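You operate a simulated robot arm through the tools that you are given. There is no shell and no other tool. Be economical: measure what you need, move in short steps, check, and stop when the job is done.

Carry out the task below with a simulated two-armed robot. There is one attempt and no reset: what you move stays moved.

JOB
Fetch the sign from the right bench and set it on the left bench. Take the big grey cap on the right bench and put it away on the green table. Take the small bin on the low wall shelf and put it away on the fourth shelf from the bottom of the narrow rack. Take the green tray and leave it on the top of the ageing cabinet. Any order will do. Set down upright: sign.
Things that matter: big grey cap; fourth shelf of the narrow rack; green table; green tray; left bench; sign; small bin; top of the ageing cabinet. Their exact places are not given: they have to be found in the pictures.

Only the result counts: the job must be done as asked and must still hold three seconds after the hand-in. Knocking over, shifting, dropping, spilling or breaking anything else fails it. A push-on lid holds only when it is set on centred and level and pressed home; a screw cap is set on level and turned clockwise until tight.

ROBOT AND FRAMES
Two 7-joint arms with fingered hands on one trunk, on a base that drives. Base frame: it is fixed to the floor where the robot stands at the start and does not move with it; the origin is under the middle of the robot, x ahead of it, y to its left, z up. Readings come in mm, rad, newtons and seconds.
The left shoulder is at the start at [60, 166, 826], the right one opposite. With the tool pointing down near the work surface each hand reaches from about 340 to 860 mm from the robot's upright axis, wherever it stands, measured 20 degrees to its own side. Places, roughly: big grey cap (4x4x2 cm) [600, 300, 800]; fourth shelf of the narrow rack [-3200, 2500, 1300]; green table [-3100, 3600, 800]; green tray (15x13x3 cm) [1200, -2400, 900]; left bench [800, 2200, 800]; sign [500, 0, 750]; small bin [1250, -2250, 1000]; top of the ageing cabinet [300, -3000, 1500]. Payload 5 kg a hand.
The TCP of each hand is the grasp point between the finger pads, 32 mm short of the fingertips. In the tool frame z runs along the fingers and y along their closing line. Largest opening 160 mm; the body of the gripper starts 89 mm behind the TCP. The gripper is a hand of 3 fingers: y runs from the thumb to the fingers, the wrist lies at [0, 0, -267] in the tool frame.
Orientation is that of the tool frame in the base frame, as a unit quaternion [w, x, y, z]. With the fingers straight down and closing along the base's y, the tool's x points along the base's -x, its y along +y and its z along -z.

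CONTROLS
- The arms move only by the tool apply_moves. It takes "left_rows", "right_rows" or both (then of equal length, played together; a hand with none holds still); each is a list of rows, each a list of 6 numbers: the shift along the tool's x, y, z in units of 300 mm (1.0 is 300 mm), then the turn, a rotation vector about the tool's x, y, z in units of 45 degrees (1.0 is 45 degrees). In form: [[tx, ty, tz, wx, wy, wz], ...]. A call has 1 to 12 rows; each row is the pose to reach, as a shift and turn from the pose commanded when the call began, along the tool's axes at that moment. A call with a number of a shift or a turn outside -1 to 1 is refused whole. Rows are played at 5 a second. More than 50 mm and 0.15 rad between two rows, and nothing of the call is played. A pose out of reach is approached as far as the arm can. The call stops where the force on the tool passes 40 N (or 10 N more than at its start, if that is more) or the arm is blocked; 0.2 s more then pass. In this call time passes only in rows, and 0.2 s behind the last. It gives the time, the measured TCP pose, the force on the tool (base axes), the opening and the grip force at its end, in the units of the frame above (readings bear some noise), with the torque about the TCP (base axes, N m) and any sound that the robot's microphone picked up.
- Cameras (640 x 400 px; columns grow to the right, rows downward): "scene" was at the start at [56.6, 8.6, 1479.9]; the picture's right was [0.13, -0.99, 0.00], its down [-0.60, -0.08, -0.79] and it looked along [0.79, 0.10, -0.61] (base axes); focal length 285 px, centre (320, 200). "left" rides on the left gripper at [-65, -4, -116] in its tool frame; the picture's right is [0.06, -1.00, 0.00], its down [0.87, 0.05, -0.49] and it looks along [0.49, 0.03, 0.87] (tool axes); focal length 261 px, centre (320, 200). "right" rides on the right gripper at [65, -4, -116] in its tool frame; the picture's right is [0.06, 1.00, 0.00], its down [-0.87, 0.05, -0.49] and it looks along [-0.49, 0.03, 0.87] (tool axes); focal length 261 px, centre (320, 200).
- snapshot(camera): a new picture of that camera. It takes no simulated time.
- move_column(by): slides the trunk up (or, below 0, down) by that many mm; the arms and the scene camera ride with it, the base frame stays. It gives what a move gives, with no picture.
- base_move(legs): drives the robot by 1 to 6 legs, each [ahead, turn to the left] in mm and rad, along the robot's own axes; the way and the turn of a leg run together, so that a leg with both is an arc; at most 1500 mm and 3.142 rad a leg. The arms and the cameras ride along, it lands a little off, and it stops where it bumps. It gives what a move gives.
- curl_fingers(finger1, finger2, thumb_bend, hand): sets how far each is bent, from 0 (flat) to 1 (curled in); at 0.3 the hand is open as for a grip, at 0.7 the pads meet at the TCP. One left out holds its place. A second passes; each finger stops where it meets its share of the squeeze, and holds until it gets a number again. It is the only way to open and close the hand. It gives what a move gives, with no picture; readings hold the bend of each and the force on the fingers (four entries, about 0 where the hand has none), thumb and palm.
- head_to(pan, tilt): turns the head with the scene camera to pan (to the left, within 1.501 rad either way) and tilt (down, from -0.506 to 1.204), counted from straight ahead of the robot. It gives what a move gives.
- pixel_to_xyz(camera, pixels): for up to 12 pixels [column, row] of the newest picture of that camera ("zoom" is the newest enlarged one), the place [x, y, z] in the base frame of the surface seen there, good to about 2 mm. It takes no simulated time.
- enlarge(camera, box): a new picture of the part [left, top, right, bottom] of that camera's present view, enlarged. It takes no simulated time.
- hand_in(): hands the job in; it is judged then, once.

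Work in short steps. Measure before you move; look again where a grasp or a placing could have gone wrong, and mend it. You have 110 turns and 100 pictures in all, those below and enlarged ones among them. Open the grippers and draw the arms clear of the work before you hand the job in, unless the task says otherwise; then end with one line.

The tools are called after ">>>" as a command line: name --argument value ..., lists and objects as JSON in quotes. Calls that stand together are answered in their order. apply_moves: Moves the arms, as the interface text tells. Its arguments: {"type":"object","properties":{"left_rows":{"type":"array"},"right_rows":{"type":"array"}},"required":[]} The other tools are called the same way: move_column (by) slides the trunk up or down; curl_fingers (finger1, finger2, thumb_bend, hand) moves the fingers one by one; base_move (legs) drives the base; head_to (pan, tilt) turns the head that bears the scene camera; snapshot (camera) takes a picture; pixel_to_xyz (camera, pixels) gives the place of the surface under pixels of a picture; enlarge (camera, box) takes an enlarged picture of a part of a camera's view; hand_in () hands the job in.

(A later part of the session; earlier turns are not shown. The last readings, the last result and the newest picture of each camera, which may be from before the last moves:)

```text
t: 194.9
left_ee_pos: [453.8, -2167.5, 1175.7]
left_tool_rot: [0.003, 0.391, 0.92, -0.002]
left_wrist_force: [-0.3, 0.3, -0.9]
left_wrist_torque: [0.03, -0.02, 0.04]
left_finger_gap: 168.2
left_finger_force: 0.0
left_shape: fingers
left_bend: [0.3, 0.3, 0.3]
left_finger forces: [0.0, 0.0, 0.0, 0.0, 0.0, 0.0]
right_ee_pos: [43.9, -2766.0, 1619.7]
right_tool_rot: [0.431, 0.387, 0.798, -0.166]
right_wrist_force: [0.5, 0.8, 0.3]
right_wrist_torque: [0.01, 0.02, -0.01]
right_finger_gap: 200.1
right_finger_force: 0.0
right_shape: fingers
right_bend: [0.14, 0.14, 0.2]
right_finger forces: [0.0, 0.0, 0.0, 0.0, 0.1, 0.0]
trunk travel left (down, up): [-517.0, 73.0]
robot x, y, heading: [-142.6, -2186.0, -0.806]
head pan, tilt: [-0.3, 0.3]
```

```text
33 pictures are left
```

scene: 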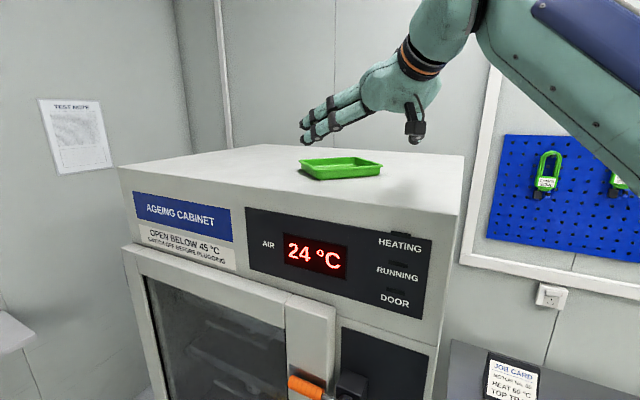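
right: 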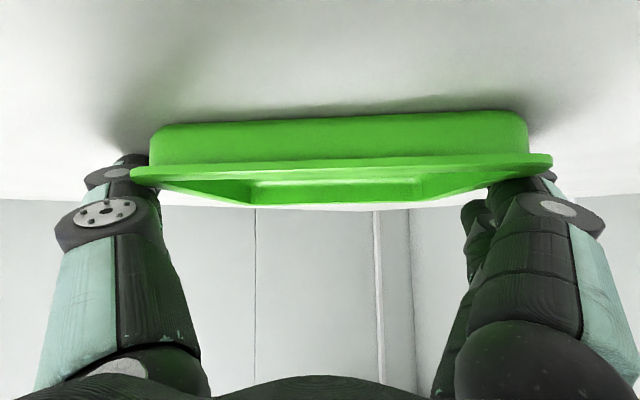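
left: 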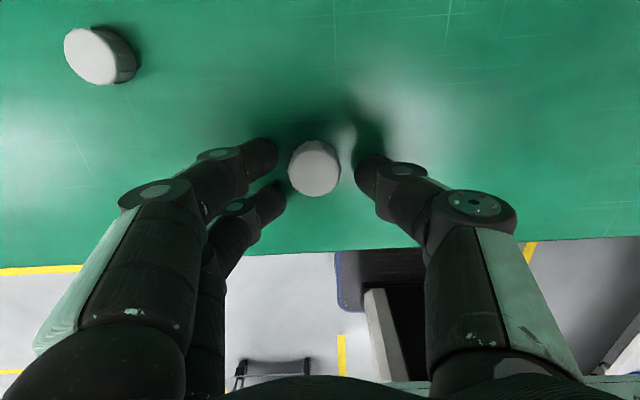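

Tray is on the cabinet. Now the bin: back off diagonally, face +x, and lower column by 90; then re-pose the right hand forward-low and bring the left hand in.

>>> base_move --legs '[[-500, 0], [0, 0.806]]'

>>> move_column --by -92

>>> apply_moves --right_rows '[[0.064, 0.026, 0.139, 0, 0, 0], [0.128, 0.052, 0.278, 0, 0, 0], [0.191, 0.079, 0.416, 0, 0, 0], [0.255, 0.105, 0.555, 0, 0, 0], [0.319, 0.131, 0.694, 0, 0, 0]]' --left_rows '[[0, -0.12, 0, 0, 0, 0], [0, -0.24, 0, 0, 0, 0], [0, -0.36, 0, 0, 0, 0], [0, -0.48, 0, 0, 0, 0], [0, -0.6, 0, 0, 0, 0]]'

>>> apply_moves --right_rows '[[0.064, 0.026, 0.139, 0, 0, -0.02], [0.128, 0.052, 0.278, 0, 0, -0.04], [0.191, 0.079, 0.416, 0, 0, -0.06], [0.255, 0.105, 0.555, 0, 0, -0.08], [0.319, 0.131, 0.694, 0, 0, -0.106]]'

```text
t: 199.9
left_ee_pos: [-85.1, -1389.7, 1174.8]
left_tool_rot: [0.004, -0.001, 1.0, 0.0]
left_wrist_force: [0.8, 0.2, 0.3]
left_wrist_torque: [0.03, -0.01, -0.02]
left_finger_gap: 167.8
left_finger_force: 0.1
left_shape: fingers
left_bend: [0.3, 0.3, 0.3]
left_finger forces: [0.1, 0.0, 0.0, 0.1, 0.0, 0.0]
right_ee_pos: [61.5, -2100.4, 1618.9]
right_tool_rot: [0.461, 0.043, 0.886, 0.016]
right_wrist_force: [-0.2, 0.3, -0.1]
right_wrist_torque: [-0.01, -0.01, -0.01]
right_finger_gap: 200.1
right_finger_force: 0.1
right_shape: fingers
right_bend: [0.14, 0.14, 0.2]
right_finger forces: [0.0, 0.1, 0.0, 0.1, 0.0, 0.0]
trunk travel left (down, up): [-517.0, 73.0]
robot x, y, heading: [-477.4, -1832.5, -0.003]
head pan, tilt: [-0.3, 0.3]
```

```text
t: 201.2
left_ee_pos: [-86.1, -1389.7, 1083.8]
left_tool_rot: [0.003, 0.0, 1.0, 0.0]
left_wrist_force: [-0.9, -0.4, 0.6]
left_wrist_torque: [0.01, -0.03, -0.02]
left_finger_gap: 167.9
left_finger_force: 0.0
left_shape: fingers
left_bend: [0.3, 0.3, 0.3]
left_finger forces: [0.0, 0.1, 0.0, 0.0, 0.0, 0.0]
right_ee_pos: [60.3, -2102.5, 1526.7]
right_tool_rot: [0.461, 0.043, 0.886, 0.016]
right_wrist_force: [-0.4, -0.1, -0.1]
right_wrist_torque: [-0.02, -0.05, -0.07]
right_finger_gap: 200.3
right_finger_force: 0.1
right_shape: fingers
right_bend: [0.14, 0.14, 0.2]
right_finger forces: [0.0, 0.0, 0.1, 0.0, 0.1, 0.0]
trunk travel left (down, up): [-425.0, 165.0]
robot x, y, heading: [-480.2, -1832.8, -0.006]
head pan, tilt: [-0.3, 0.3]
```

```text
t: 202.4
left_ee_pos: [-85.2, -1571.0, 1083.5]
left_tool_rot: [0.003, -0.001, 1.0, 0.0]
left_wrist_force: [0.2, 1.2, -0.9]
left_wrist_torque: [0.0, 0.03, -0.02]
left_finger_gap: 167.8
left_finger_force: 0.0
left_shape: fingers
left_bend: [0.3, 0.3, 0.3]
left_finger forces: [0.1, 0.0, 0.0, 0.0, 0.0, 0.0]
right_ee_pos: [181.1, -2056.8, 1331.8]
right_tool_rot: [0.462, 0.044, 0.886, 0.016]
right_wrist_force: [-0.4, -0.3, 0.1]
right_wrist_torque: [0.0, -0.01, 0.03]
right_finger_gap: 200.0
right_finger_force: 0.1
right_shape: fingers
right_bend: [0.14, 0.14, 0.2]
right_finger forces: [0.1, 0.1, 0.0, 0.0, 0.0, 0.0]
trunk travel left (down, up): [-425.0, 165.0]
robot x, y, heading: [-482.0, -1833.6, 0.003]
head pan, tilt: [-0.3, 0.3]
```

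```text
t: 203.6
left_ee_pos: [-84.7, -1571.4, 1083.4]
left_tool_rot: [0.002, 0.001, 1.0, 0.0]
left_wrist_force: [-0.1, -0.3, 0.3]
left_wrist_torque: [-0.01, 0.0, 0.01]
left_finger_gap: 167.7
left_finger_force: 0.1
left_shape: fingers
left_bend: [0.3, 0.3, 0.3]
left_finger forces: [0.0, 0.0, 0.1, 0.1, 0.0, 0.0]
right_ee_pos: [298.4, -2009.3, 1137.0]
right_tool_rot: [0.461, 0.006, 0.887, -0.003]
right_wrist_force: [0.2, -0.1, 0.1]
right_wrist_torque: [-0.02, -0.01, 0.02]
right_finger_gap: 200.4
right_finger_force: 0.1
right_shape: fingers
right_bend: [0.14, 0.14, 0.2]
right_finger forces: [0.0, 0.0, 0.0, 0.1, 0.0, 0.0]
trunk travel left (down, up): [-425.0, 165.0]
robot x, y, heading: [-480.7, -1832.2, -0.002]
head pan, tilt: [-0.3, 0.3]
```

Drive so that the right hand comes in front of and above the bin (about (1090,−2175)).

>>> base_move --legs '[[0, -0.207], [808, 0], [0, 0.207]]'

>>> curl_fingers --hand "right" --finger1 0.36 --finger2 0.36 --thumb_bend 0.36

>>> head_to --pan -0.1 --tilt 0.5

>>> snapshot --camera "right"

>>> snapshot --camera "scene"

```text
t: 209.4
left_ee_pos: [703.2, -1734.3, 1083.9]
left_tool_rot: [0.004, -0.001, 1.0, 0.0]
left_wrist_force: [-0.1, 0.4, 0.0]
left_wrist_torque: [-0.02, -0.03, 0.03]
left_finger_gap: 168.0
left_finger_force: 0.1
left_shape: fingers
left_bend: [0.3, 0.3, 0.3]
left_finger forces: [0.0, 0.0, 0.1, 0.0, 0.1, 0.0]
right_ee_pos: [1088.1, -2174.1, 1136.8]
right_tool_rot: [0.461, 0.006, 0.887, -0.004]
right_wrist_force: [0.3, 0.4, 0.0]
right_wrist_torque: [0.0, 0.01, -0.01]
right_finger_gap: 200.0
right_finger_force: 0.0
right_shape: fingers
right_bend: [0.14, 0.14, 0.2]
right_finger forces: [0.0, 0.0, 0.0, 0.0, 0.1, 0.1]
trunk travel left (down, up): [-425.0, 165.0]
robot x, y, heading: [313.4, -1997.1, -0.003]
head pan, tilt: [-0.3, 0.3]
```

```text
t: 210.4
left_ee_pos: [702.7, -1734.8, 1083.8]
left_tool_rot: [0.003, -0.001, 1.0, 0.0]
left_wrist_force: [-0.3, 0.6, 0.1]
left_wrist_torque: [0.01, 0.01, 0.03]
left_finger_gap: 167.8
left_finger_force: 0.2
left_shape: fingers
left_bend: [0.3, 0.3, 0.3]
left_finger forces: [0.0, 0.1, 0.0, 0.0, 0.0, 0.1]
right_ee_pos: [1088.5, -2174.9, 1137.5]
right_tool_rot: [0.462, 0.005, 0.887, -0.003]
right_wrist_force: [0.5, 0.3, -0.5]
right_wrist_torque: [0.0, 0.01, -0.01]
right_finger_gap: 145.2
right_finger_force: 0.2
right_shape: fingers
right_bend: [0.36, 0.36, 0.36]
right_finger forces: [0.0, 0.0, 0.0, 0.0, 0.0, 0.0]
trunk travel left (down, up): [-425.0, 165.0]
robot x, y, heading: [306.0, -1999.0, 0.001]
head pan, tilt: [-0.3, 0.3]
```

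```text
t: 211.2
left_ee_pos: [704.1, -1735.9, 1083.5]
left_tool_rot: [0.004, -0.001, 1.0, -0.001]
left_wrist_force: [0.3, 0.0, 0.3]
left_wrist_torque: [0.04, -0.03, 0.0]
left_finger_gap: 167.6
left_finger_force: 0.1
left_shape: fingers
left_bend: [0.3, 0.3, 0.3]
left_finger forces: [0.1, 0.0, 0.1, 0.0, 0.0, 0.0]
right_ee_pos: [1090.0, -2174.9, 1137.2]
right_tool_rot: [0.462, 0.005, 0.887, -0.003]
right_wrist_force: [-0.5, -1.3, -1.1]
right_wrist_torque: [-0.01, -0.02, 0.0]
right_finger_gap: 145.2
right_finger_force: 0.1
right_shape: fingers
right_bend: [0.36, 0.36, 0.36]
right_finger forces: [0.0, 0.1, 0.1, 0.1, 0.0, 0.0]
trunk travel left (down, up): [-425.0, 165.0]
robot x, y, heading: [307.4, -2000.0, 0.002]
head pan, tilt: [-0.099, 0.499]
```

```text
32 pictures are left
```

right: 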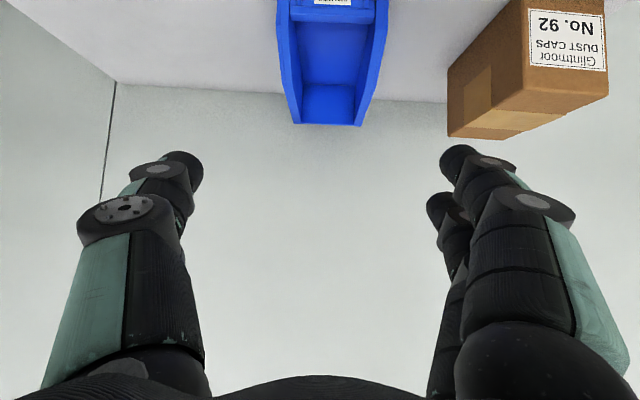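

```text
31 pictures are left
```

scene: 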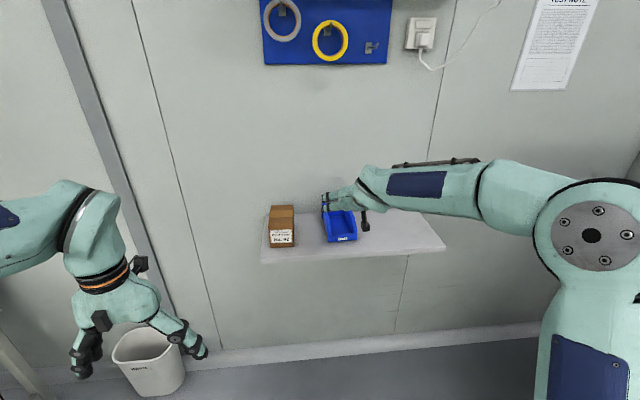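

I measure the bin's edges from the right camera.

>>> pixel_to_xyz --camera "right" --pixels '[[297, 121], [360, 123], [328, 115], [285, 70], [373, 75], [281, 15], [385, 20], [330, 40], [328, 95], [420, 50], [380, 50], [452, 90]]'

>>> enlarge --camera "right" --box '[232, 0, 424, 120]'

```text
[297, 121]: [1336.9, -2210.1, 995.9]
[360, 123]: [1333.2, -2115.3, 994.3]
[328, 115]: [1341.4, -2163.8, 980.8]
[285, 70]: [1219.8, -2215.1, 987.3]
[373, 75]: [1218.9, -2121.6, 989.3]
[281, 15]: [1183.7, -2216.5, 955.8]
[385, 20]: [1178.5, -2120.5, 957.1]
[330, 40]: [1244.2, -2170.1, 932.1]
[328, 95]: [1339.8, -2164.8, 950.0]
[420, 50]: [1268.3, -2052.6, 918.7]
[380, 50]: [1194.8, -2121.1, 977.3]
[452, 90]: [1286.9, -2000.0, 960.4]
```

```text
3.33 times, centred on (328, 60) of right
```

zoom: 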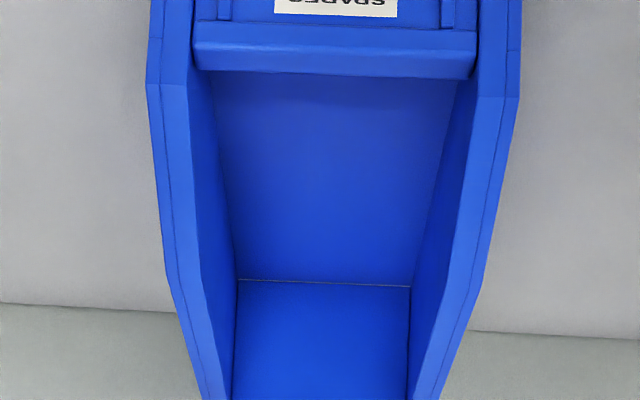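

Bin: x 1175–1340, y −2217…−2118, walls up to z≈990. I move the right TCP to (1240,−2168,974), fingers straddling the sides.

>>> apply_moves --right_rows '[[0.027, 0.01, 0.12, 0, 0, 0], [0.054, 0.023, 0.24, 0, 0, 0], [0.081, 0.023, 0.36, 0, 0, 0], [0.108, 0.023, 0.48, 0, 0, 0], [0.135, 0.023, 0.6, 0, 0, 0], [0.158, 0.023, 0.722, 0, 0, 0]]'

>>> snapshot --camera "right"

>>> enlarge --camera "scene" --box '[250, 150, 442, 270]'

```text
t: 212.6
left_ee_pos: [704.7, -1734.2, 1082.1]
left_tool_rot: [0.003, -0.001, 1.0, 0.0]
left_wrist_force: [0.4, -0.3, 0.5]
left_wrist_torque: [0.02, 0.01, 0.0]
left_finger_gap: 167.8
left_finger_force: 0.0
left_shape: fingers
left_bend: [0.3, 0.3, 0.3]
left_finger forces: [0.0, 0.0, 0.0, 0.0, 0.0, 0.0]
right_ee_pos: [1238.7, -2170.0, 973.3]
right_tool_rot: [0.462, 0.006, 0.887, -0.003]
right_wrist_force: [-0.3, -0.5, 0.9]
right_wrist_torque: [0.02, 0.01, 0.0]
right_finger_gap: 144.8
right_finger_force: 0.0
right_shape: fingers
right_bend: [0.36, 0.36, 0.36]
right_finger forces: [0.1, 0.0, 0.0, 0.0, 0.1, 0.0]
trunk travel left (down, up): [-425.0, 165.0]
robot x, y, heading: [307.1, -2000.4, -0.0]
head pan, tilt: [-0.099, 0.499]
```

```text
29 pictures are left
```

right: 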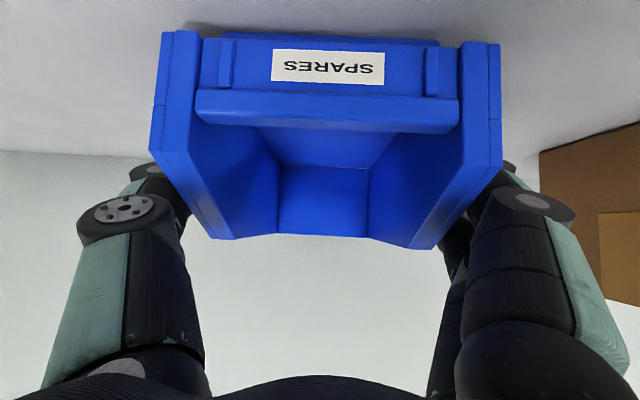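

```text
3.33 times, centred on (346, 210) of scene
```

zoom: 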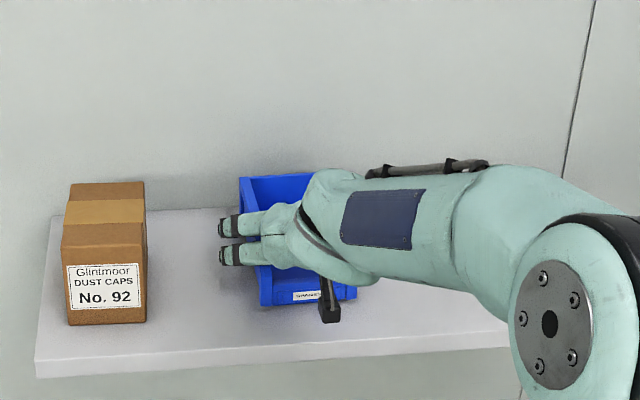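

Well straddled. Close the hand on the bin's sides and lift 15 mm to test.

>>> curl_fingers --hand "right" --finger1 0.62 --finger2 0.62 --thumb_bend 0.62

>>> apply_moves --right_rows '[[-0.02, 0, -0.014, 0, 0, 0], [-0.041, 0, -0.029, 0, 0, 0], [-0.041, 0, -0.029, 0, 0, 0]]'

>>> snapshot --camera "right"

```text
t: 213.6
left_ee_pos: [702.8, -1735.9, 1083.8]
left_tool_rot: [0.003, -0.001, 1.0, 0.001]
left_wrist_force: [-0.7, 0.2, 0.3]
left_wrist_torque: [-0.01, 0.0, -0.03]
left_finger_gap: 167.7
left_finger_force: 0.0
left_shape: fingers
left_bend: [0.3, 0.3, 0.3]
left_finger forces: [0.0, 0.0, 0.1, 0.0, 0.0, 0.1]
right_ee_pos: [1237.6, -2170.4, 973.5]
right_tool_rot: [0.461, 0.007, 0.887, -0.003]
right_wrist_force: [0.7, -0.8, 1.9]
right_wrist_torque: [0.05, -0.06, -0.02]
right_finger_gap: 107.5
right_finger_force: 32.0
right_shape: fingers
right_bend: [0.44, 0.43, 0.54]
right_finger forces: [17.2, 14.2, 0.0, 0.1, 32.3, 0.1]
trunk travel left (down, up): [-425.0, 165.0]
robot x, y, heading: [307.2, -1996.7, 0.002]
head pan, tilt: [-0.099, 0.499]
```

```text
t: 214.4
left_ee_pos: [703.5, -1735.3, 1083.8]
left_tool_rot: [0.003, 0.0, 1.0, 0.001]
left_wrist_force: [-0.5, 0.2, 0.2]
left_wrist_torque: [0.01, -0.02, 0.01]
left_finger_gap: 167.9
left_finger_force: 0.1
left_shape: fingers
left_bend: [0.3, 0.3, 0.3]
left_finger forces: [0.0, 0.1, 0.0, 0.0, 0.0, 0.1]
right_ee_pos: [1238.5, -2169.0, 989.3]
right_tool_rot: [0.462, 0.006, 0.887, -0.003]
right_wrist_force: [0.0, -0.6, -1.5]
right_wrist_torque: [-0.01, 0.07, 0.03]
right_finger_gap: 107.7
right_finger_force: 31.8
right_shape: fingers
right_bend: [0.44, 0.43, 0.54]
right_finger forces: [17.5, 14.5, 0.1, 0.1, 31.8, 0.0]
trunk travel left (down, up): [-425.0, 165.0]
robot x, y, heading: [304.9, -1997.6, -0.004]
head pan, tilt: [-0.099, 0.499]
```

```text
27 pictures are left
```

right: 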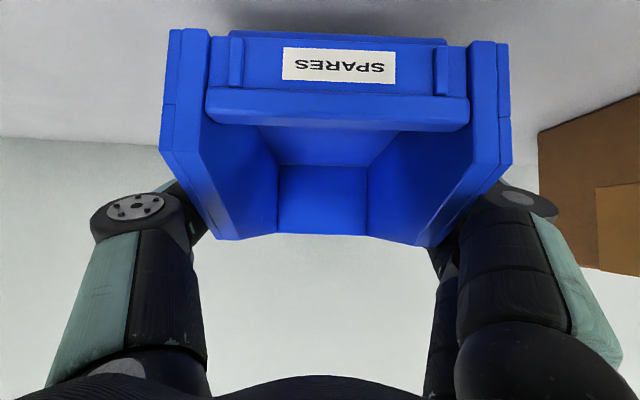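

Bin is held firmly (32 N). Lift 45 mm more, back away, and retract the hand toward the body for travel.

>>> apply_moves --right_rows '[[-0.06, 0, -0.043, 0, 0, 0], [-0.123, 0, -0.086, 0, 0, 0]]'

>>> base_move --legs '[[-500, 0]]'

>>> apply_moves --right_rows '[[0.06, 0, -0.13, 0, 0, 0], [0.12, 0, -0.26, 0, 0, 0], [0.18, 0, -0.39, 0, 0, 0], [0.24, 0, -0.52, 0, 0, 0], [0.3, 0, -0.62, 0, 0, 0]]'

>>> base_move --legs '[[-640, 0], [0, 1.85]]'

>>> head_to --pan 0.0 --tilt 0.3

>>> snapshot --camera "scene"

```text
t: 215.0
left_ee_pos: [704.1, -1734.5, 1082.7]
left_tool_rot: [0.004, -0.001, 1.0, 0.0]
left_wrist_force: [-0.7, 0.2, 0.5]
left_wrist_torque: [-0.01, 0.0, 0.01]
left_finger_gap: 167.5
left_finger_force: 0.1
left_shape: fingers
left_bend: [0.3, 0.3, 0.3]
left_finger forces: [0.1, 0.0, 0.0, 0.0, 0.0, 0.0]
right_ee_pos: [1237.6, -2169.1, 1033.2]
right_tool_rot: [0.462, 0.005, 0.887, -0.003]
right_wrist_force: [1.1, -0.5, -0.8]
right_wrist_torque: [0.0, 0.04, 0.0]
right_finger_gap: 107.8
right_finger_force: 31.3
right_shape: fingers
right_bend: [0.44, 0.43, 0.54]
right_finger forces: [17.5, 14.3, 0.1, 0.0, 31.7, 0.0]
trunk travel left (down, up): [-425.0, 165.0]
robot x, y, heading: [310.9, -2001.8, -0.004]
head pan, tilt: [-0.099, 0.499]
```

```text
t: 217.9
left_ee_pos: [204.7, -1735.2, 1084.9]
left_tool_rot: [0.003, -0.001, 1.0, 0.0]
left_wrist_force: [0.2, -0.5, -0.3]
left_wrist_torque: [0.0, 0.03, 0.01]
left_finger_gap: 168.0
left_finger_force: 0.1
left_shape: fingers
left_bend: [0.3, 0.3, 0.3]
left_finger forces: [0.0, 0.0, 0.1, 0.1, 0.1, 0.0]
right_ee_pos: [739.1, -2169.6, 1034.2]
right_tool_rot: [0.461, 0.006, 0.887, -0.004]
right_wrist_force: [0.4, 1.2, 0.1]
right_wrist_torque: [0.01, 0.03, 0.03]
right_finger_gap: 107.6
right_finger_force: 31.8
right_shape: fingers
right_bend: [0.44, 0.43, 0.54]
right_finger forces: [17.5, 14.4, 0.0, 0.1, 31.9, 0.0]
trunk travel left (down, up): [-425.0, 165.0]
robot x, y, heading: [-186.8, -1994.5, -0.0]
head pan, tilt: [-0.099, 0.499]
```

```text
t: 219.1
left_ee_pos: [202.9, -1732.9, 1083.5]
left_tool_rot: [0.004, -0.001, 1.0, -0.001]
left_wrist_force: [0.0, 0.7, 0.5]
left_wrist_torque: [-0.1, -0.05, 0.02]
left_finger_gap: 167.7
left_finger_force: 0.1
left_shape: fingers
left_bend: [0.3, 0.3, 0.3]
left_finger forces: [0.0, 0.0, 0.0, 0.1, 0.0, 0.1]
right_ee_pos: [535.0, -2165.4, 1068.8]
right_tool_rot: [0.463, 0.005, 0.886, -0.003]
right_wrist_force: [-1.0, -0.6, -0.6]
right_wrist_torque: [-0.03, 0.03, 0.01]
right_finger_gap: 107.4
right_finger_force: 31.8
right_shape: fingers
right_bend: [0.44, 0.43, 0.54]
right_finger forces: [17.2, 14.0, 0.0, 0.0, 31.2, 0.0]
trunk travel left (down, up): [-425.0, 165.0]
robot x, y, heading: [-193.1, -2000.7, -0.002]
head pan, tilt: [-0.099, 0.499]
```

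```text
t: 227.2
left_ee_pos: [-1193.8, -1693.6, 1083.5]
left_tool_rot: [-0.003, 0.8, -0.6, -0.003]
left_wrist_force: [-0.6, -0.2, -0.2]
left_wrist_torque: [-0.02, 0.01, 0.0]
left_finger_gap: 167.8
left_finger_force: 0.0
left_shape: fingers
left_bend: [0.3, 0.3, 0.3]
left_finger forces: [0.0, 0.0, 0.1, 0.0, 0.0, 0.0]
right_ee_pos: [-873.7, -1254.7, 1066.0]
right_tool_rot: [-0.279, 0.706, -0.537, -0.368]
right_wrist_force: [-0.4, -0.1, -1.3]
right_wrist_torque: [-0.03, -0.01, -0.01]
right_finger_gap: 107.5
right_finger_force: 30.9
right_shape: fingers
right_bend: [0.44, 0.43, 0.54]
right_finger forces: [17.1, 14.2, 0.1, 0.1, 31.1, 0.1]
trunk travel left (down, up): [-425.0, 165.0]
robot x, y, heading: [-834.7, -1996.5, 1.855]
head pan, tilt: [-0.099, 0.499]
```

```text
t: 227.9
left_ee_pos: [-1194.9, -1694.3, 1083.3]
left_tool_rot: [-0.002, 0.801, -0.599, -0.004]
left_wrist_force: [0.1, 0.5, 0.6]
left_wrist_torque: [-0.01, -0.03, -0.05]
left_finger_gap: 167.8
left_finger_force: 0.1
left_shape: fingers
left_bend: [0.3, 0.3, 0.3]
left_finger forces: [0.0, 0.0, 0.0, 0.0, 0.1, 0.0]
right_ee_pos: [-873.7, -1255.3, 1067.2]
right_tool_rot: [-0.278, 0.707, -0.536, -0.368]
right_wrist_force: [0.2, 0.2, -1.6]
right_wrist_torque: [-0.02, -0.01, 0.01]
right_finger_gap: 107.2
right_finger_force: 31.3
right_shape: fingers
right_bend: [0.44, 0.43, 0.54]
right_finger forces: [17.1, 14.1, 0.1, 0.0, 31.1, 0.0]
trunk travel left (down, up): [-425.0, 165.0]
robot x, y, heading: [-830.5, -1998.8, 1.859]
head pan, tilt: [0.0, 0.3]
```

```text
26 pictures are left
```

scene: 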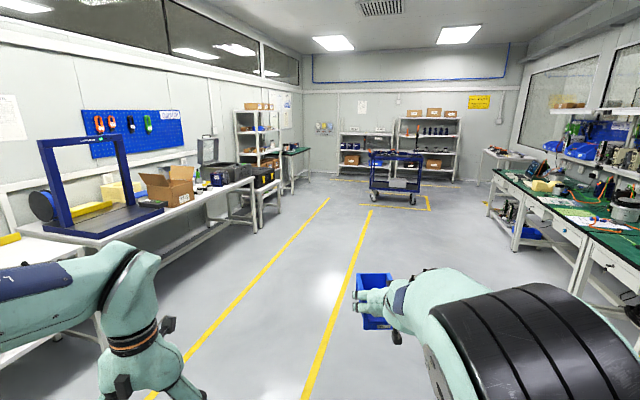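

Drive to about (−1950,2250) and face the narrow rack; column up for a good view of its fourth shelf.

>>> base_move --legs '[[0, -0.034], [1500, 0], [1500, 0], [1390, 0], [0, 1.313]]'

>>> move_column --by 165

>>> head_to --pan -0.1 --tilt 0.25

>>> snapshot --camera "scene"

```text
t: 252.5
left_ee_pos: [-2304.1, 1996.1, 1083.4]
left_tool_rot: [0.0, 1.0, 0.002, -0.004]
left_wrist_force: [-0.3, -0.1, -0.4]
left_wrist_torque: [-0.01, -0.01, 0.01]
left_finger_gap: 167.8
left_finger_force: 0.1
left_shape: fingers
left_bend: [0.3, 0.3, 0.3]
left_finger forces: [0.0, 0.0, 0.0, 0.1, 0.0, 0.0]
right_ee_pos: [-2635.8, 2428.2, 1067.9]
right_tool_rot: [-0.004, 0.887, -0.006, -0.462]
right_wrist_force: [0.2, 0.8, -1.3]
right_wrist_torque: [-0.01, -0.05, 0.03]
right_finger_gap: 107.3
right_finger_force: 31.0
right_shape: fingers
right_bend: [0.44, 0.43, 0.54]
right_finger forces: [16.9, 14.1, 0.1, 0.0, 31.2, 0.1]
trunk travel left (down, up): [-425.0, 165.0]
robot x, y, heading: [-1911.9, 2258.0, -3.14]
head pan, tilt: [0.0, 0.3]
```

```text
t: 254.4
left_ee_pos: [-2303.2, 1996.9, 1248.5]
left_tool_rot: [0.0, 1.0, 0.001, -0.002]
left_wrist_force: [0.0, 0.7, -0.2]
left_wrist_torque: [-0.02, 0.04, -0.01]
left_finger_gap: 167.6
left_finger_force: 0.0
left_shape: fingers
left_bend: [0.3, 0.3, 0.3]
left_finger forces: [0.0, 0.1, 0.1, 0.1, 0.0, 0.0]
right_ee_pos: [-2635.8, 2428.5, 1231.5]
right_tool_rot: [-0.003, 0.887, -0.006, -0.461]
right_wrist_force: [0.2, -0.2, -1.3]
right_wrist_torque: [0.03, -0.04, -0.01]
right_finger_gap: 107.5
right_finger_force: 31.3
right_shape: fingers
right_bend: [0.44, 0.43, 0.54]
right_finger forces: [16.9, 14.1, 0.1, 0.0, 31.1, 0.0]
trunk travel left (down, up): [-590.0, 0.0]
robot x, y, heading: [-1908.6, 2263.2, -3.15]
head pan, tilt: [0.0, 0.3]
```

```text
t: 255.1
left_ee_pos: [-2303.1, 1996.5, 1248.2]
left_tool_rot: [0.0, 1.0, 0.002, -0.004]
left_wrist_force: [0.1, 1.3, -0.2]
left_wrist_torque: [-0.02, -0.01, 0.0]
left_finger_gap: 167.7
left_finger_force: 0.0
left_shape: fingers
left_bend: [0.3, 0.3, 0.3]
left_finger forces: [0.0, 0.1, 0.0, 0.0, 0.0, 0.0]
right_ee_pos: [-2634.8, 2427.9, 1231.5]
right_tool_rot: [-0.004, 0.887, -0.006, -0.462]
right_wrist_force: [-0.4, -0.7, -1.0]
right_wrist_torque: [0.0, -0.02, 0.02]
right_finger_gap: 107.5
right_finger_force: 31.7
right_shape: fingers
right_bend: [0.44, 0.43, 0.54]
right_finger forces: [16.9, 14.1, 0.0, 0.0, 31.1, 0.0]
trunk travel left (down, up): [-590.0, 0.0]
robot x, y, heading: [-1907.1, 2259.7, -3.144]
head pan, tilt: [-0.099, 0.25]
```

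```text
25 pictures are left
```

scene: 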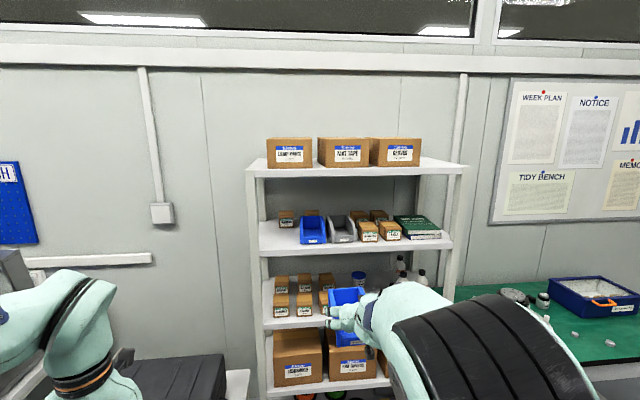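

The fourth shelf shows free space on its left front (px 262–298). Zoom and measure.

>>> enlarge --camera "scene" --box '[240, 165, 480, 315]'

>>> pixel_to_xyz --camera "zoom" --pixels '[[60, 225], [100, 215], [100, 180], [140, 220], [170, 212], [230, 212], [300, 205], [430, 205], [55, 160], [125, 165], [200, 222], [545, 190]]'

```text
2.67 times, centred on (360, 240) of scene
```

zoom: 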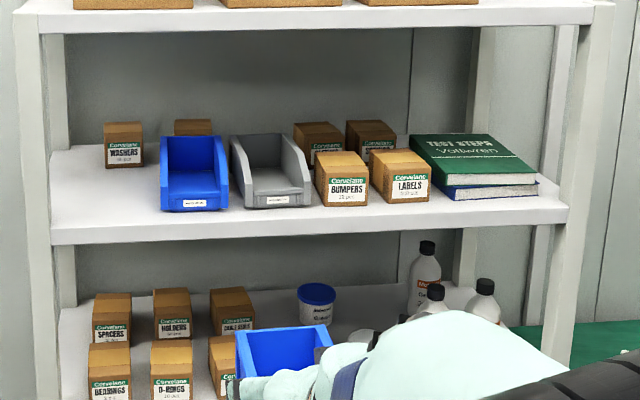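

```text
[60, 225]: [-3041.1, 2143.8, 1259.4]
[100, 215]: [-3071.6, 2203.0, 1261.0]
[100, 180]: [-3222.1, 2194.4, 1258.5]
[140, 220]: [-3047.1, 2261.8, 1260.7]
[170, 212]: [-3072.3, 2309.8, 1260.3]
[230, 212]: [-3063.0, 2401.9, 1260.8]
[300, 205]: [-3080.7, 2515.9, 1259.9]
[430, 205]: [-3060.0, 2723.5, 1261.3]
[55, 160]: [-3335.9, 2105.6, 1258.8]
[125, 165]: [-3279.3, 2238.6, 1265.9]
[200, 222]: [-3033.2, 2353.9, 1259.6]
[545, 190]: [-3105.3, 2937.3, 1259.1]
```

Shelf top z≈1260, front x≈−3030. I measure the slot's limits: left post inner side and the neighbouring blue bin's left wall.

>>> pixel_to_xyz --camera "zoom" --pixels '[[162, 142], [162, 170], [162, 195], [164, 207], [45, 200], [40, 120], [47, 235], [66, 130], [60, 100], [105, 130], [141, 150], [122, 160]]'

```text
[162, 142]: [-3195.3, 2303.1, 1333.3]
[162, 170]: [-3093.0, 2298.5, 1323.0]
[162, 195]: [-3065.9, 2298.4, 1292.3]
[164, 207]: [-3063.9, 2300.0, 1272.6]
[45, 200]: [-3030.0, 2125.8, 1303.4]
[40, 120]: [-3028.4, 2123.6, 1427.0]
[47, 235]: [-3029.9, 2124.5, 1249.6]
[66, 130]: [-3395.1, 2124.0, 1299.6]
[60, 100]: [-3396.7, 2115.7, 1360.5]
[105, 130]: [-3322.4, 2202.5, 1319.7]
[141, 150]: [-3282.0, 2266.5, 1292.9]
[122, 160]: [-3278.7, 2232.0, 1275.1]
```

Slot is y 2126–2298, x −3030…−3280: target bin centre y≈2212. I raise the bin to TCP z≈1345 and drive to a pre-position in front of the slot.

>>> apply_moves --right_rows '[[-0.105, 0, -0.073, 0, 0, 0], [-0.21, 0, -0.147, 0, 0, 0], [-0.314, 0, -0.22, 0, 0, 0]]'

>>> base_move --legs '[[0, 0.731], [318, 0], [0, -0.731]]'

>>> head_to --pan -0.15 --tilt 0.3

>>> snapshot --camera "scene"

>>> snapshot --camera "right"

```text
t: 255.9
left_ee_pos: [-2303.8, 1997.8, 1249.3]
left_tool_rot: [0.002, 1.0, 0.001, -0.004]
left_wrist_force: [-0.5, -0.1, 0.1]
left_wrist_torque: [-0.05, -0.01, -0.03]
left_finger_gap: 167.8
left_finger_force: 0.0
left_shape: fingers
left_bend: [0.3, 0.3, 0.3]
left_finger forces: [0.1, 0.1, 0.0, 0.0, 0.1, 0.0]
right_ee_pos: [-2634.1, 2430.8, 1346.2]
right_tool_rot: [-0.003, 0.887, -0.006, -0.461]
right_wrist_force: [-0.9, 0.5, -0.5]
right_wrist_torque: [0.04, -0.01, 0.03]
right_finger_gap: 107.4
right_finger_force: 31.3
right_shape: fingers
right_bend: [0.44, 0.43, 0.54]
right_finger forces: [17.0, 14.2, 0.0, 0.0, 31.0, 0.0]
trunk travel left (down, up): [-590.0, 0.0]
robot x, y, heading: [-1913.0, 2260.8, -3.143]
head pan, tilt: [-0.099, 0.25]
```

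```text
t: 261.9
left_ee_pos: [-2542.4, 1783.2, 1248.3]
left_tool_rot: [0.0, 1.0, 0.003, -0.002]
left_wrist_force: [0.7, -0.4, 0.4]
left_wrist_torque: [-0.01, 0.02, 0.02]
left_finger_gap: 167.9
left_finger_force: 0.1
left_shape: fingers
left_bend: [0.3, 0.3, 0.3]
left_finger forces: [0.0, 0.0, 0.0, 0.0, 0.1, 0.1]
right_ee_pos: [-2872.9, 2216.3, 1347.5]
right_tool_rot: [-0.002, 0.887, -0.006, -0.462]
right_wrist_force: [-0.2, 0.7, -1.6]
right_wrist_torque: [0.02, -0.04, 0.0]
right_finger_gap: 107.5
right_finger_force: 30.6
right_shape: fingers
right_bend: [0.44, 0.43, 0.54]
right_finger forces: [16.8, 14.2, 0.0, 0.1, 30.8, 0.0]
trunk travel left (down, up): [-590.0, 0.0]
robot x, y, heading: [-2147.7, 2045.3, -3.136]
head pan, tilt: [-0.099, 0.25]
```

```text
t: 262.5
left_ee_pos: [-2543.1, 1782.2, 1248.1]
left_tool_rot: [-0.001, 1.0, 0.003, -0.003]
left_wrist_force: [-0.7, 0.6, -0.6]
left_wrist_torque: [-0.02, 0.03, 0.02]
left_finger_gap: 167.7
left_finger_force: 0.1
left_shape: fingers
left_bend: [0.3, 0.3, 0.3]
left_finger forces: [0.1, 0.0, 0.0, 0.0, 0.0, 0.1]
right_ee_pos: [-2872.5, 2214.5, 1348.2]
right_tool_rot: [-0.002, 0.887, -0.005, -0.462]
right_wrist_force: [0.6, 0.0, -0.8]
right_wrist_torque: [0.0, -0.04, 0.03]
right_finger_gap: 107.4
right_finger_force: 30.8
right_shape: fingers
right_bend: [0.44, 0.43, 0.54]
right_finger forces: [16.8, 14.3, 0.1, 0.0, 30.8, 0.1]
trunk travel left (down, up): [-590.0, 0.0]
robot x, y, heading: [-2150.0, 2048.9, -3.138]
head pan, tilt: [-0.15, 0.3]
```

```text
23 pictures are left
```

scene: 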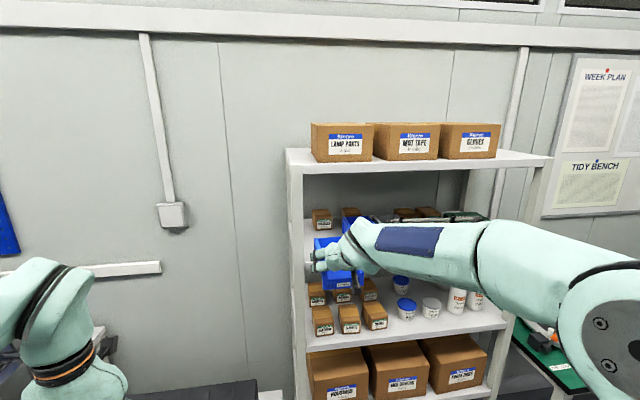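

```text
22 pictures are left
```

right: 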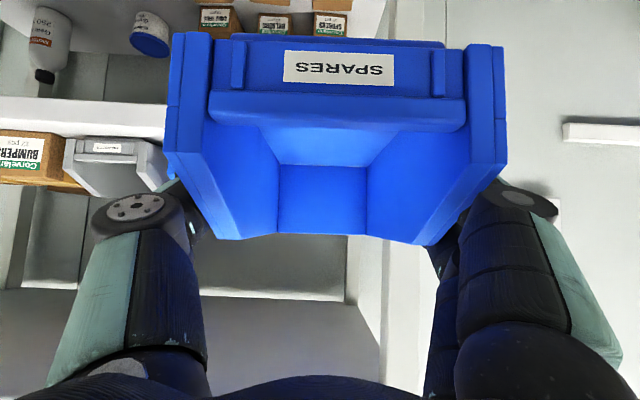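

I measure the held bin's actual edges to fine-tune alignment.

>>> pixel_to_xyz --camera "right" --pixels '[[172, 60], [170, 140], [500, 60], [500, 140], [340, 68], [200, 200], [460, 200], [490, 195], [180, 215]]'

>>> enlarge --camera "scene" --box '[280, 190, 400, 265]'

>>> pixel_to_xyz --camera "zoom" --pixels '[[55, 230], [60, 140], [165, 120], [100, 330], [150, 370], [200, 300], [180, 400]]'

```text
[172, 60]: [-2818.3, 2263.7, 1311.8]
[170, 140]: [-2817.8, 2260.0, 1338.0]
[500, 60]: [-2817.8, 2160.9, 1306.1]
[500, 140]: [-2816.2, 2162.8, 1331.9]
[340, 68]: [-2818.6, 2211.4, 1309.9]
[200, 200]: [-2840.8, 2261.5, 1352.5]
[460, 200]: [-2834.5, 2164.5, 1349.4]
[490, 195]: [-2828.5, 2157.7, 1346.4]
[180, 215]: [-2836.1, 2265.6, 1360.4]
```

```text
5.33 times, centred on (340, 228) of scene
```

zoom: 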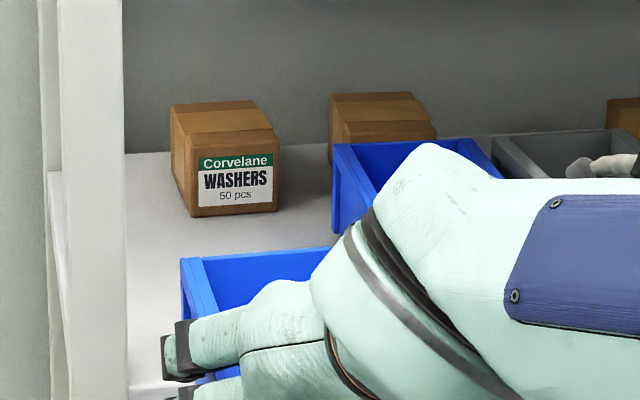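

```text
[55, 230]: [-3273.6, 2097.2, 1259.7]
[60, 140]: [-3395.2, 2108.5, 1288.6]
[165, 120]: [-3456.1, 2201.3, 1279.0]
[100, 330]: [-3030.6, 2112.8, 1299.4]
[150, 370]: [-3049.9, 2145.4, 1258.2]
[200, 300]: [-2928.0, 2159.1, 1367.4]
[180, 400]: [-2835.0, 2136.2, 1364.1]
```

Bin centre y=2212, exactly mid-slot; bottom is ~34 mm above the shelf. Knuckle outer y≈2136 vs post 2126, tight but clear. Drive in 222 mm.

>>> base_move --legs '[[222, 0]]'

>>> enlarge --camera "scene" --box '[220, 180, 412, 300]'

>>> snapshot --camera "right"

```text
t: 264.2
left_ee_pos: [-2769.0, 1783.1, 1247.6]
left_tool_rot: [0.0, 1.0, 0.0, -0.002]
left_wrist_force: [-0.7, 0.0, -0.1]
left_wrist_torque: [0.02, -0.04, 0.02]
left_finger_gap: 167.8
left_finger_force: 0.1
left_shape: fingers
left_bend: [0.3, 0.3, 0.3]
left_finger forces: [0.0, 0.1, 0.1, 0.0, 0.0, 0.0]
right_ee_pos: [-3099.1, 2216.5, 1345.7]
right_tool_rot: [-0.003, 0.887, -0.006, -0.461]
right_wrist_force: [-1.1, 0.1, -1.8]
right_wrist_torque: [0.04, -0.02, -0.02]
right_finger_gap: 107.5
right_finger_force: 30.8
right_shape: fingers
right_bend: [0.44, 0.43, 0.54]
right_finger forces: [16.7, 14.3, 0.0, 0.1, 30.9, 0.1]
trunk travel left (down, up): [-590.0, 0.0]
robot x, y, heading: [-2371.1, 2045.4, -3.144]
head pan, tilt: [-0.15, 0.3]
```

```text
3.33 times, centred on (316, 240) of scene
```

zoom: 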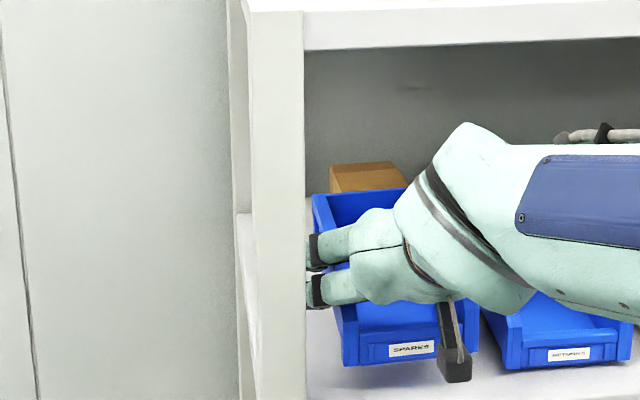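

```text
19 pictures are left
```

right: 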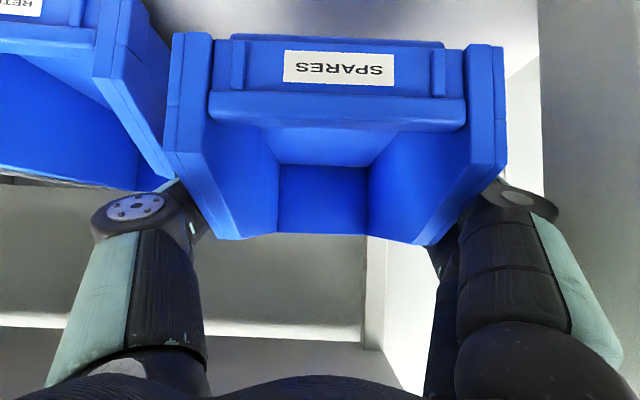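

In place above the slot, no contact. I check thumb-to-neighbour clearance before lowering.

>>> pixel_to_xyz --camera "right" --pixels '[[96, 210], [110, 200], [150, 195], [110, 70], [150, 150], [172, 60], [500, 60], [555, 208], [530, 200], [545, 100]]'

```text
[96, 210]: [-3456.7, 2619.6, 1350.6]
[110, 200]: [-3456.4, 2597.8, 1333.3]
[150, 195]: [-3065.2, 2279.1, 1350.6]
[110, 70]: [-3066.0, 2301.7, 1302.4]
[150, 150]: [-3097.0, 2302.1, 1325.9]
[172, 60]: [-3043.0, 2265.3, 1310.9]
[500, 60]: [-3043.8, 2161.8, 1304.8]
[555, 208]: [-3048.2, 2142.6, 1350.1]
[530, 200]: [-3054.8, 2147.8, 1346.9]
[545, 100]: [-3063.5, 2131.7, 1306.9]
```

Clearances ≈12 mm both sides. Lower 27 mm by column, then the rest by feel.

>>> move_column --by -27

>>> apply_moves --right_rows '[[0.006, 0, 0.004, 0, 0, 0], [0.011, 0, 0.008, 0, 0, 0], [0.016, 0, 0.012, 0, 0, 0]]'

>>> snapshot --camera "right"

```text
t: 264.9
left_ee_pos: [-2767.1, 1784.0, 1220.9]
left_tool_rot: [0.0, 1.0, 0.0, -0.003]
left_wrist_force: [0.5, -0.6, 0.2]
left_wrist_torque: [0.01, 0.01, 0.01]
left_finger_gap: 168.1
left_finger_force: 0.0
left_shape: fingers
left_bend: [0.3, 0.3, 0.3]
left_finger forces: [0.0, 0.1, 0.0, 0.0, 0.0, 0.0]
right_ee_pos: [-3096.8, 2216.0, 1320.1]
right_tool_rot: [-0.004, 0.887, -0.006, -0.462]
right_wrist_force: [0.3, 0.1, -0.9]
right_wrist_torque: [-0.03, -0.01, 0.0]
right_finger_gap: 107.3
right_finger_force: 30.9
right_shape: fingers
right_bend: [0.44, 0.43, 0.54]
right_finger forces: [16.7, 14.2, 0.0, 0.0, 30.8, 0.0]
trunk travel left (down, up): [-563.0, 27.0]
robot x, y, heading: [-2375.5, 2046.5, -3.14]
head pan, tilt: [-0.15, 0.3]
```

```text
t: 265.7
left_ee_pos: [-2767.0, 1783.7, 1221.4]
left_tool_rot: [0.0, 1.0, 0.0, -0.003]
left_wrist_force: [0.2, 0.0, -0.2]
left_wrist_torque: [0.04, -0.04, 0.0]
left_finger_gap: 168.1
left_finger_force: 0.0
left_shape: fingers
left_bend: [0.3, 0.3, 0.3]
left_finger forces: [0.0, 0.1, 0.1, 0.0, 0.1, 0.1]
right_ee_pos: [-3096.5, 2215.4, 1315.3]
right_tool_rot: [-0.003, 0.887, -0.006, -0.462]
right_wrist_force: [-0.8, -0.1, 1.4]
right_wrist_torque: [-0.12, 0.06, -0.01]
right_finger_gap: 107.4
right_finger_force: 30.4
right_shape: fingers
right_bend: [0.44, 0.43, 0.54]
right_finger forces: [16.8, 14.0, 0.1, 0.0, 30.9, 0.0]
trunk travel left (down, up): [-563.0, 27.0]
robot x, y, heading: [-2372.9, 2049.6, 3.142]
head pan, tilt: [-0.15, 0.3]
```

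```text
18 pictures are left
```

right: 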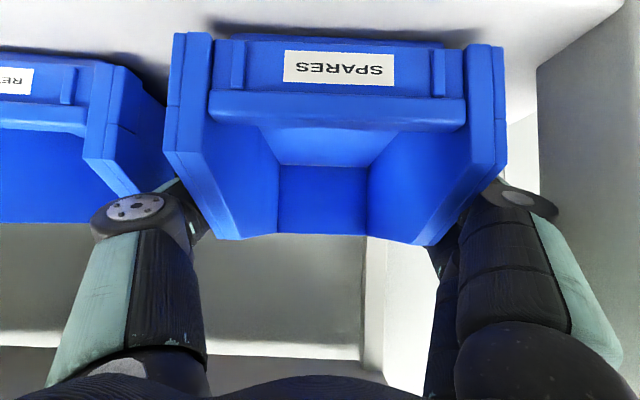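

Light contact begins (z force turned from −1 to +1.4 N). One more millimetre, then release by small steps.

>>> apply_moves --right_rows '[[0.004, 0, 0.003, 0, 0, 0]]'

>>> curl_fingers --hand "right" --finger1 0.42 --finger2 0.41 --thumb_bend 0.51

>>> snapshot --camera "right"

```text
t: 266.1
left_ee_pos: [-2766.5, 1784.0, 1221.3]
left_tool_rot: [0.0, 1.0, 0.001, -0.003]
left_wrist_force: [-0.9, 0.8, 0.3]
left_wrist_torque: [-0.01, -0.05, -0.03]
left_finger_gap: 167.8
left_finger_force: 0.0
left_shape: fingers
left_bend: [0.3, 0.3, 0.3]
left_finger forces: [0.0, 0.0, 0.0, 0.0, 0.0, 0.0]
right_ee_pos: [-3098.1, 2216.5, 1313.7]
right_tool_rot: [-0.002, 0.886, -0.006, -0.463]
right_wrist_force: [-0.2, 0.9, 9.5]
right_wrist_torque: [-0.4, 0.01, -0.04]
right_finger_gap: 107.5
right_finger_force: 31.3
right_shape: fingers
right_bend: [0.44, 0.43, 0.54]
right_finger forces: [16.9, 14.0, 0.0, 0.0, 31.2, 0.0]
trunk travel left (down, up): [-563.0, 27.0]
robot x, y, heading: [-2373.4, 2052.3, 3.139]
head pan, tilt: [-0.15, 0.3]
```

```text
t: 267.1
left_ee_pos: [-2766.8, 1784.2, 1221.0]
left_tool_rot: [-0.001, 1.0, 0.001, -0.003]
left_wrist_force: [0.1, 0.7, 0.4]
left_wrist_torque: [-0.04, -0.03, 0.01]
left_finger_gap: 167.8
left_finger_force: 0.0
left_shape: fingers
left_bend: [0.3, 0.3, 0.3]
left_finger forces: [0.1, 0.0, 0.0, 0.0, 0.0, 0.0]
right_ee_pos: [-3096.9, 2216.2, 1313.1]
right_tool_rot: [-0.003, 0.887, -0.006, -0.462]
right_wrist_force: [-0.6, 2.4, 7.5]
right_wrist_torque: [0.08, 0.0, -0.1]
right_finger_gap: 110.9
right_finger_force: 4.8
right_shape: fingers
right_bend: [0.42, 0.41, 0.5]
right_finger forces: [3.3, 1.0, 0.1, 0.0, 6.4, 0.0]
trunk travel left (down, up): [-563.0, 27.0]
robot x, y, heading: [-2372.3, 2049.3, 3.141]
head pan, tilt: [-0.15, 0.3]
```

```text
17 pictures are left
```

right: 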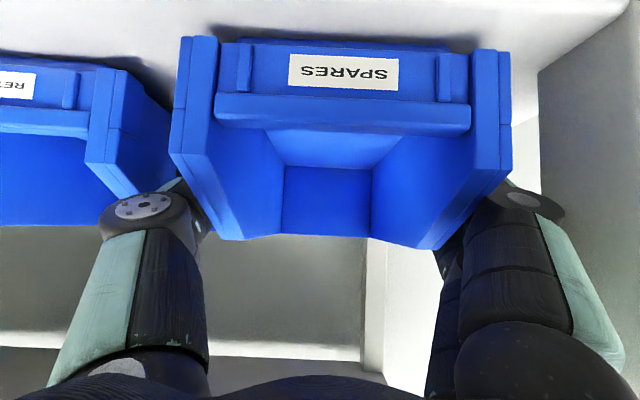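

Still 5 N of squeeze; open slightly more on both sides.

>>> curl_fingers --hand "right" --finger1 0.39 --finger2 0.38 --thumb_bend 0.47

>>> snapshot --camera "right"

```text
t: 268.1
left_ee_pos: [-2767.1, 1784.7, 1221.5]
left_tool_rot: [0.001, 1.0, 0.001, -0.003]
left_wrist_force: [0.4, 0.0, 1.2]
left_wrist_torque: [0.01, 0.06, 0.03]
left_finger_gap: 167.7
left_finger_force: 0.1
left_shape: fingers
left_bend: [0.3, 0.3, 0.3]
left_finger forces: [0.0, 0.1, 0.1, 0.1, 0.0, 0.1]
right_ee_pos: [-3097.7, 2216.5, 1311.8]
right_tool_rot: [-0.003, 0.887, -0.006, -0.462]
right_wrist_force: [-1.0, -0.2, 0.4]
right_wrist_torque: [-0.01, 0.03, -0.01]
right_finger_gap: 116.5
right_finger_force: 0.1
right_shape: fingers
right_bend: [0.39, 0.38, 0.47]
right_finger forces: [0.5, 0.1, 0.0, 0.1, 0.3, 0.0]
trunk travel left (down, up): [-563.0, 27.0]
robot x, y, heading: [-2373.4, 2051.1, -3.138]
head pan, tilt: [-0.15, 0.3]
```

```text
16 pictures are left
```

right: 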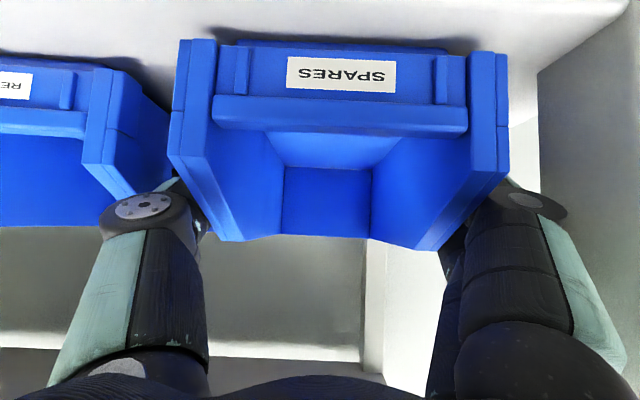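

Free (≤0.5 N). Withdraw straight back along the tool axis in small steps.

>>> apply_moves --right_rows '[[0, 0, -0.02, 0, 0, 0], [0, 0, -0.06, 0, 0, 0], [0, 0, -0.12, 0, 0, 0], [0, 0, -0.2, 0, 0, 0], [0, 0, -0.3, 0, 0, 0], [0, 0, -0.4, 0, 0, 0]]'

>>> snapshot --camera "right"

```text
t: 269.5
left_ee_pos: [-2767.1, 1784.3, 1221.7]
left_tool_rot: [0.0, 1.0, 0.001, -0.003]
left_wrist_force: [0.5, -0.5, -0.3]
left_wrist_torque: [0.0, 0.03, -0.01]
left_finger_gap: 167.9
left_finger_force: 0.1
left_shape: fingers
left_bend: [0.3, 0.3, 0.3]
left_finger forces: [0.0, 0.0, 0.0, 0.0, 0.1, 0.0]
right_ee_pos: [-2999.2, 2214.2, 1381.7]
right_tool_rot: [-0.003, 0.887, -0.005, -0.462]
right_wrist_force: [0.5, 0.3, 0.5]
right_wrist_torque: [-0.03, 0.04, 0.0]
right_finger_gap: 115.8
right_finger_force: 0.3
right_shape: fingers
right_bend: [0.39, 0.39, 0.47]
right_finger forces: [0.1, 0.9, 0.0, 0.0, 0.0, 0.1]
trunk travel left (down, up): [-563.0, 27.0]
robot x, y, heading: [-2371.7, 2047.4, -3.147]
head pan, tilt: [-0.15, 0.3]
```

```text
15 pictures are left
```

right: 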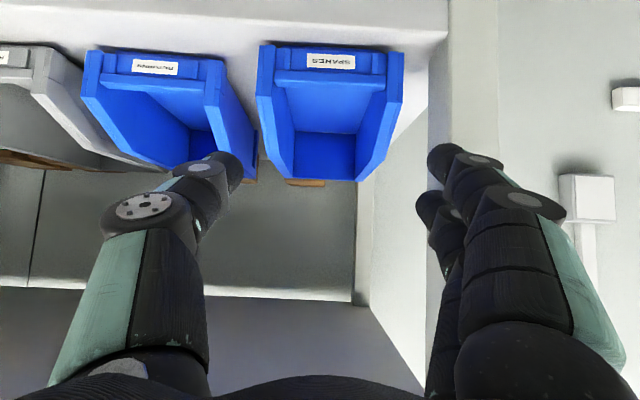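

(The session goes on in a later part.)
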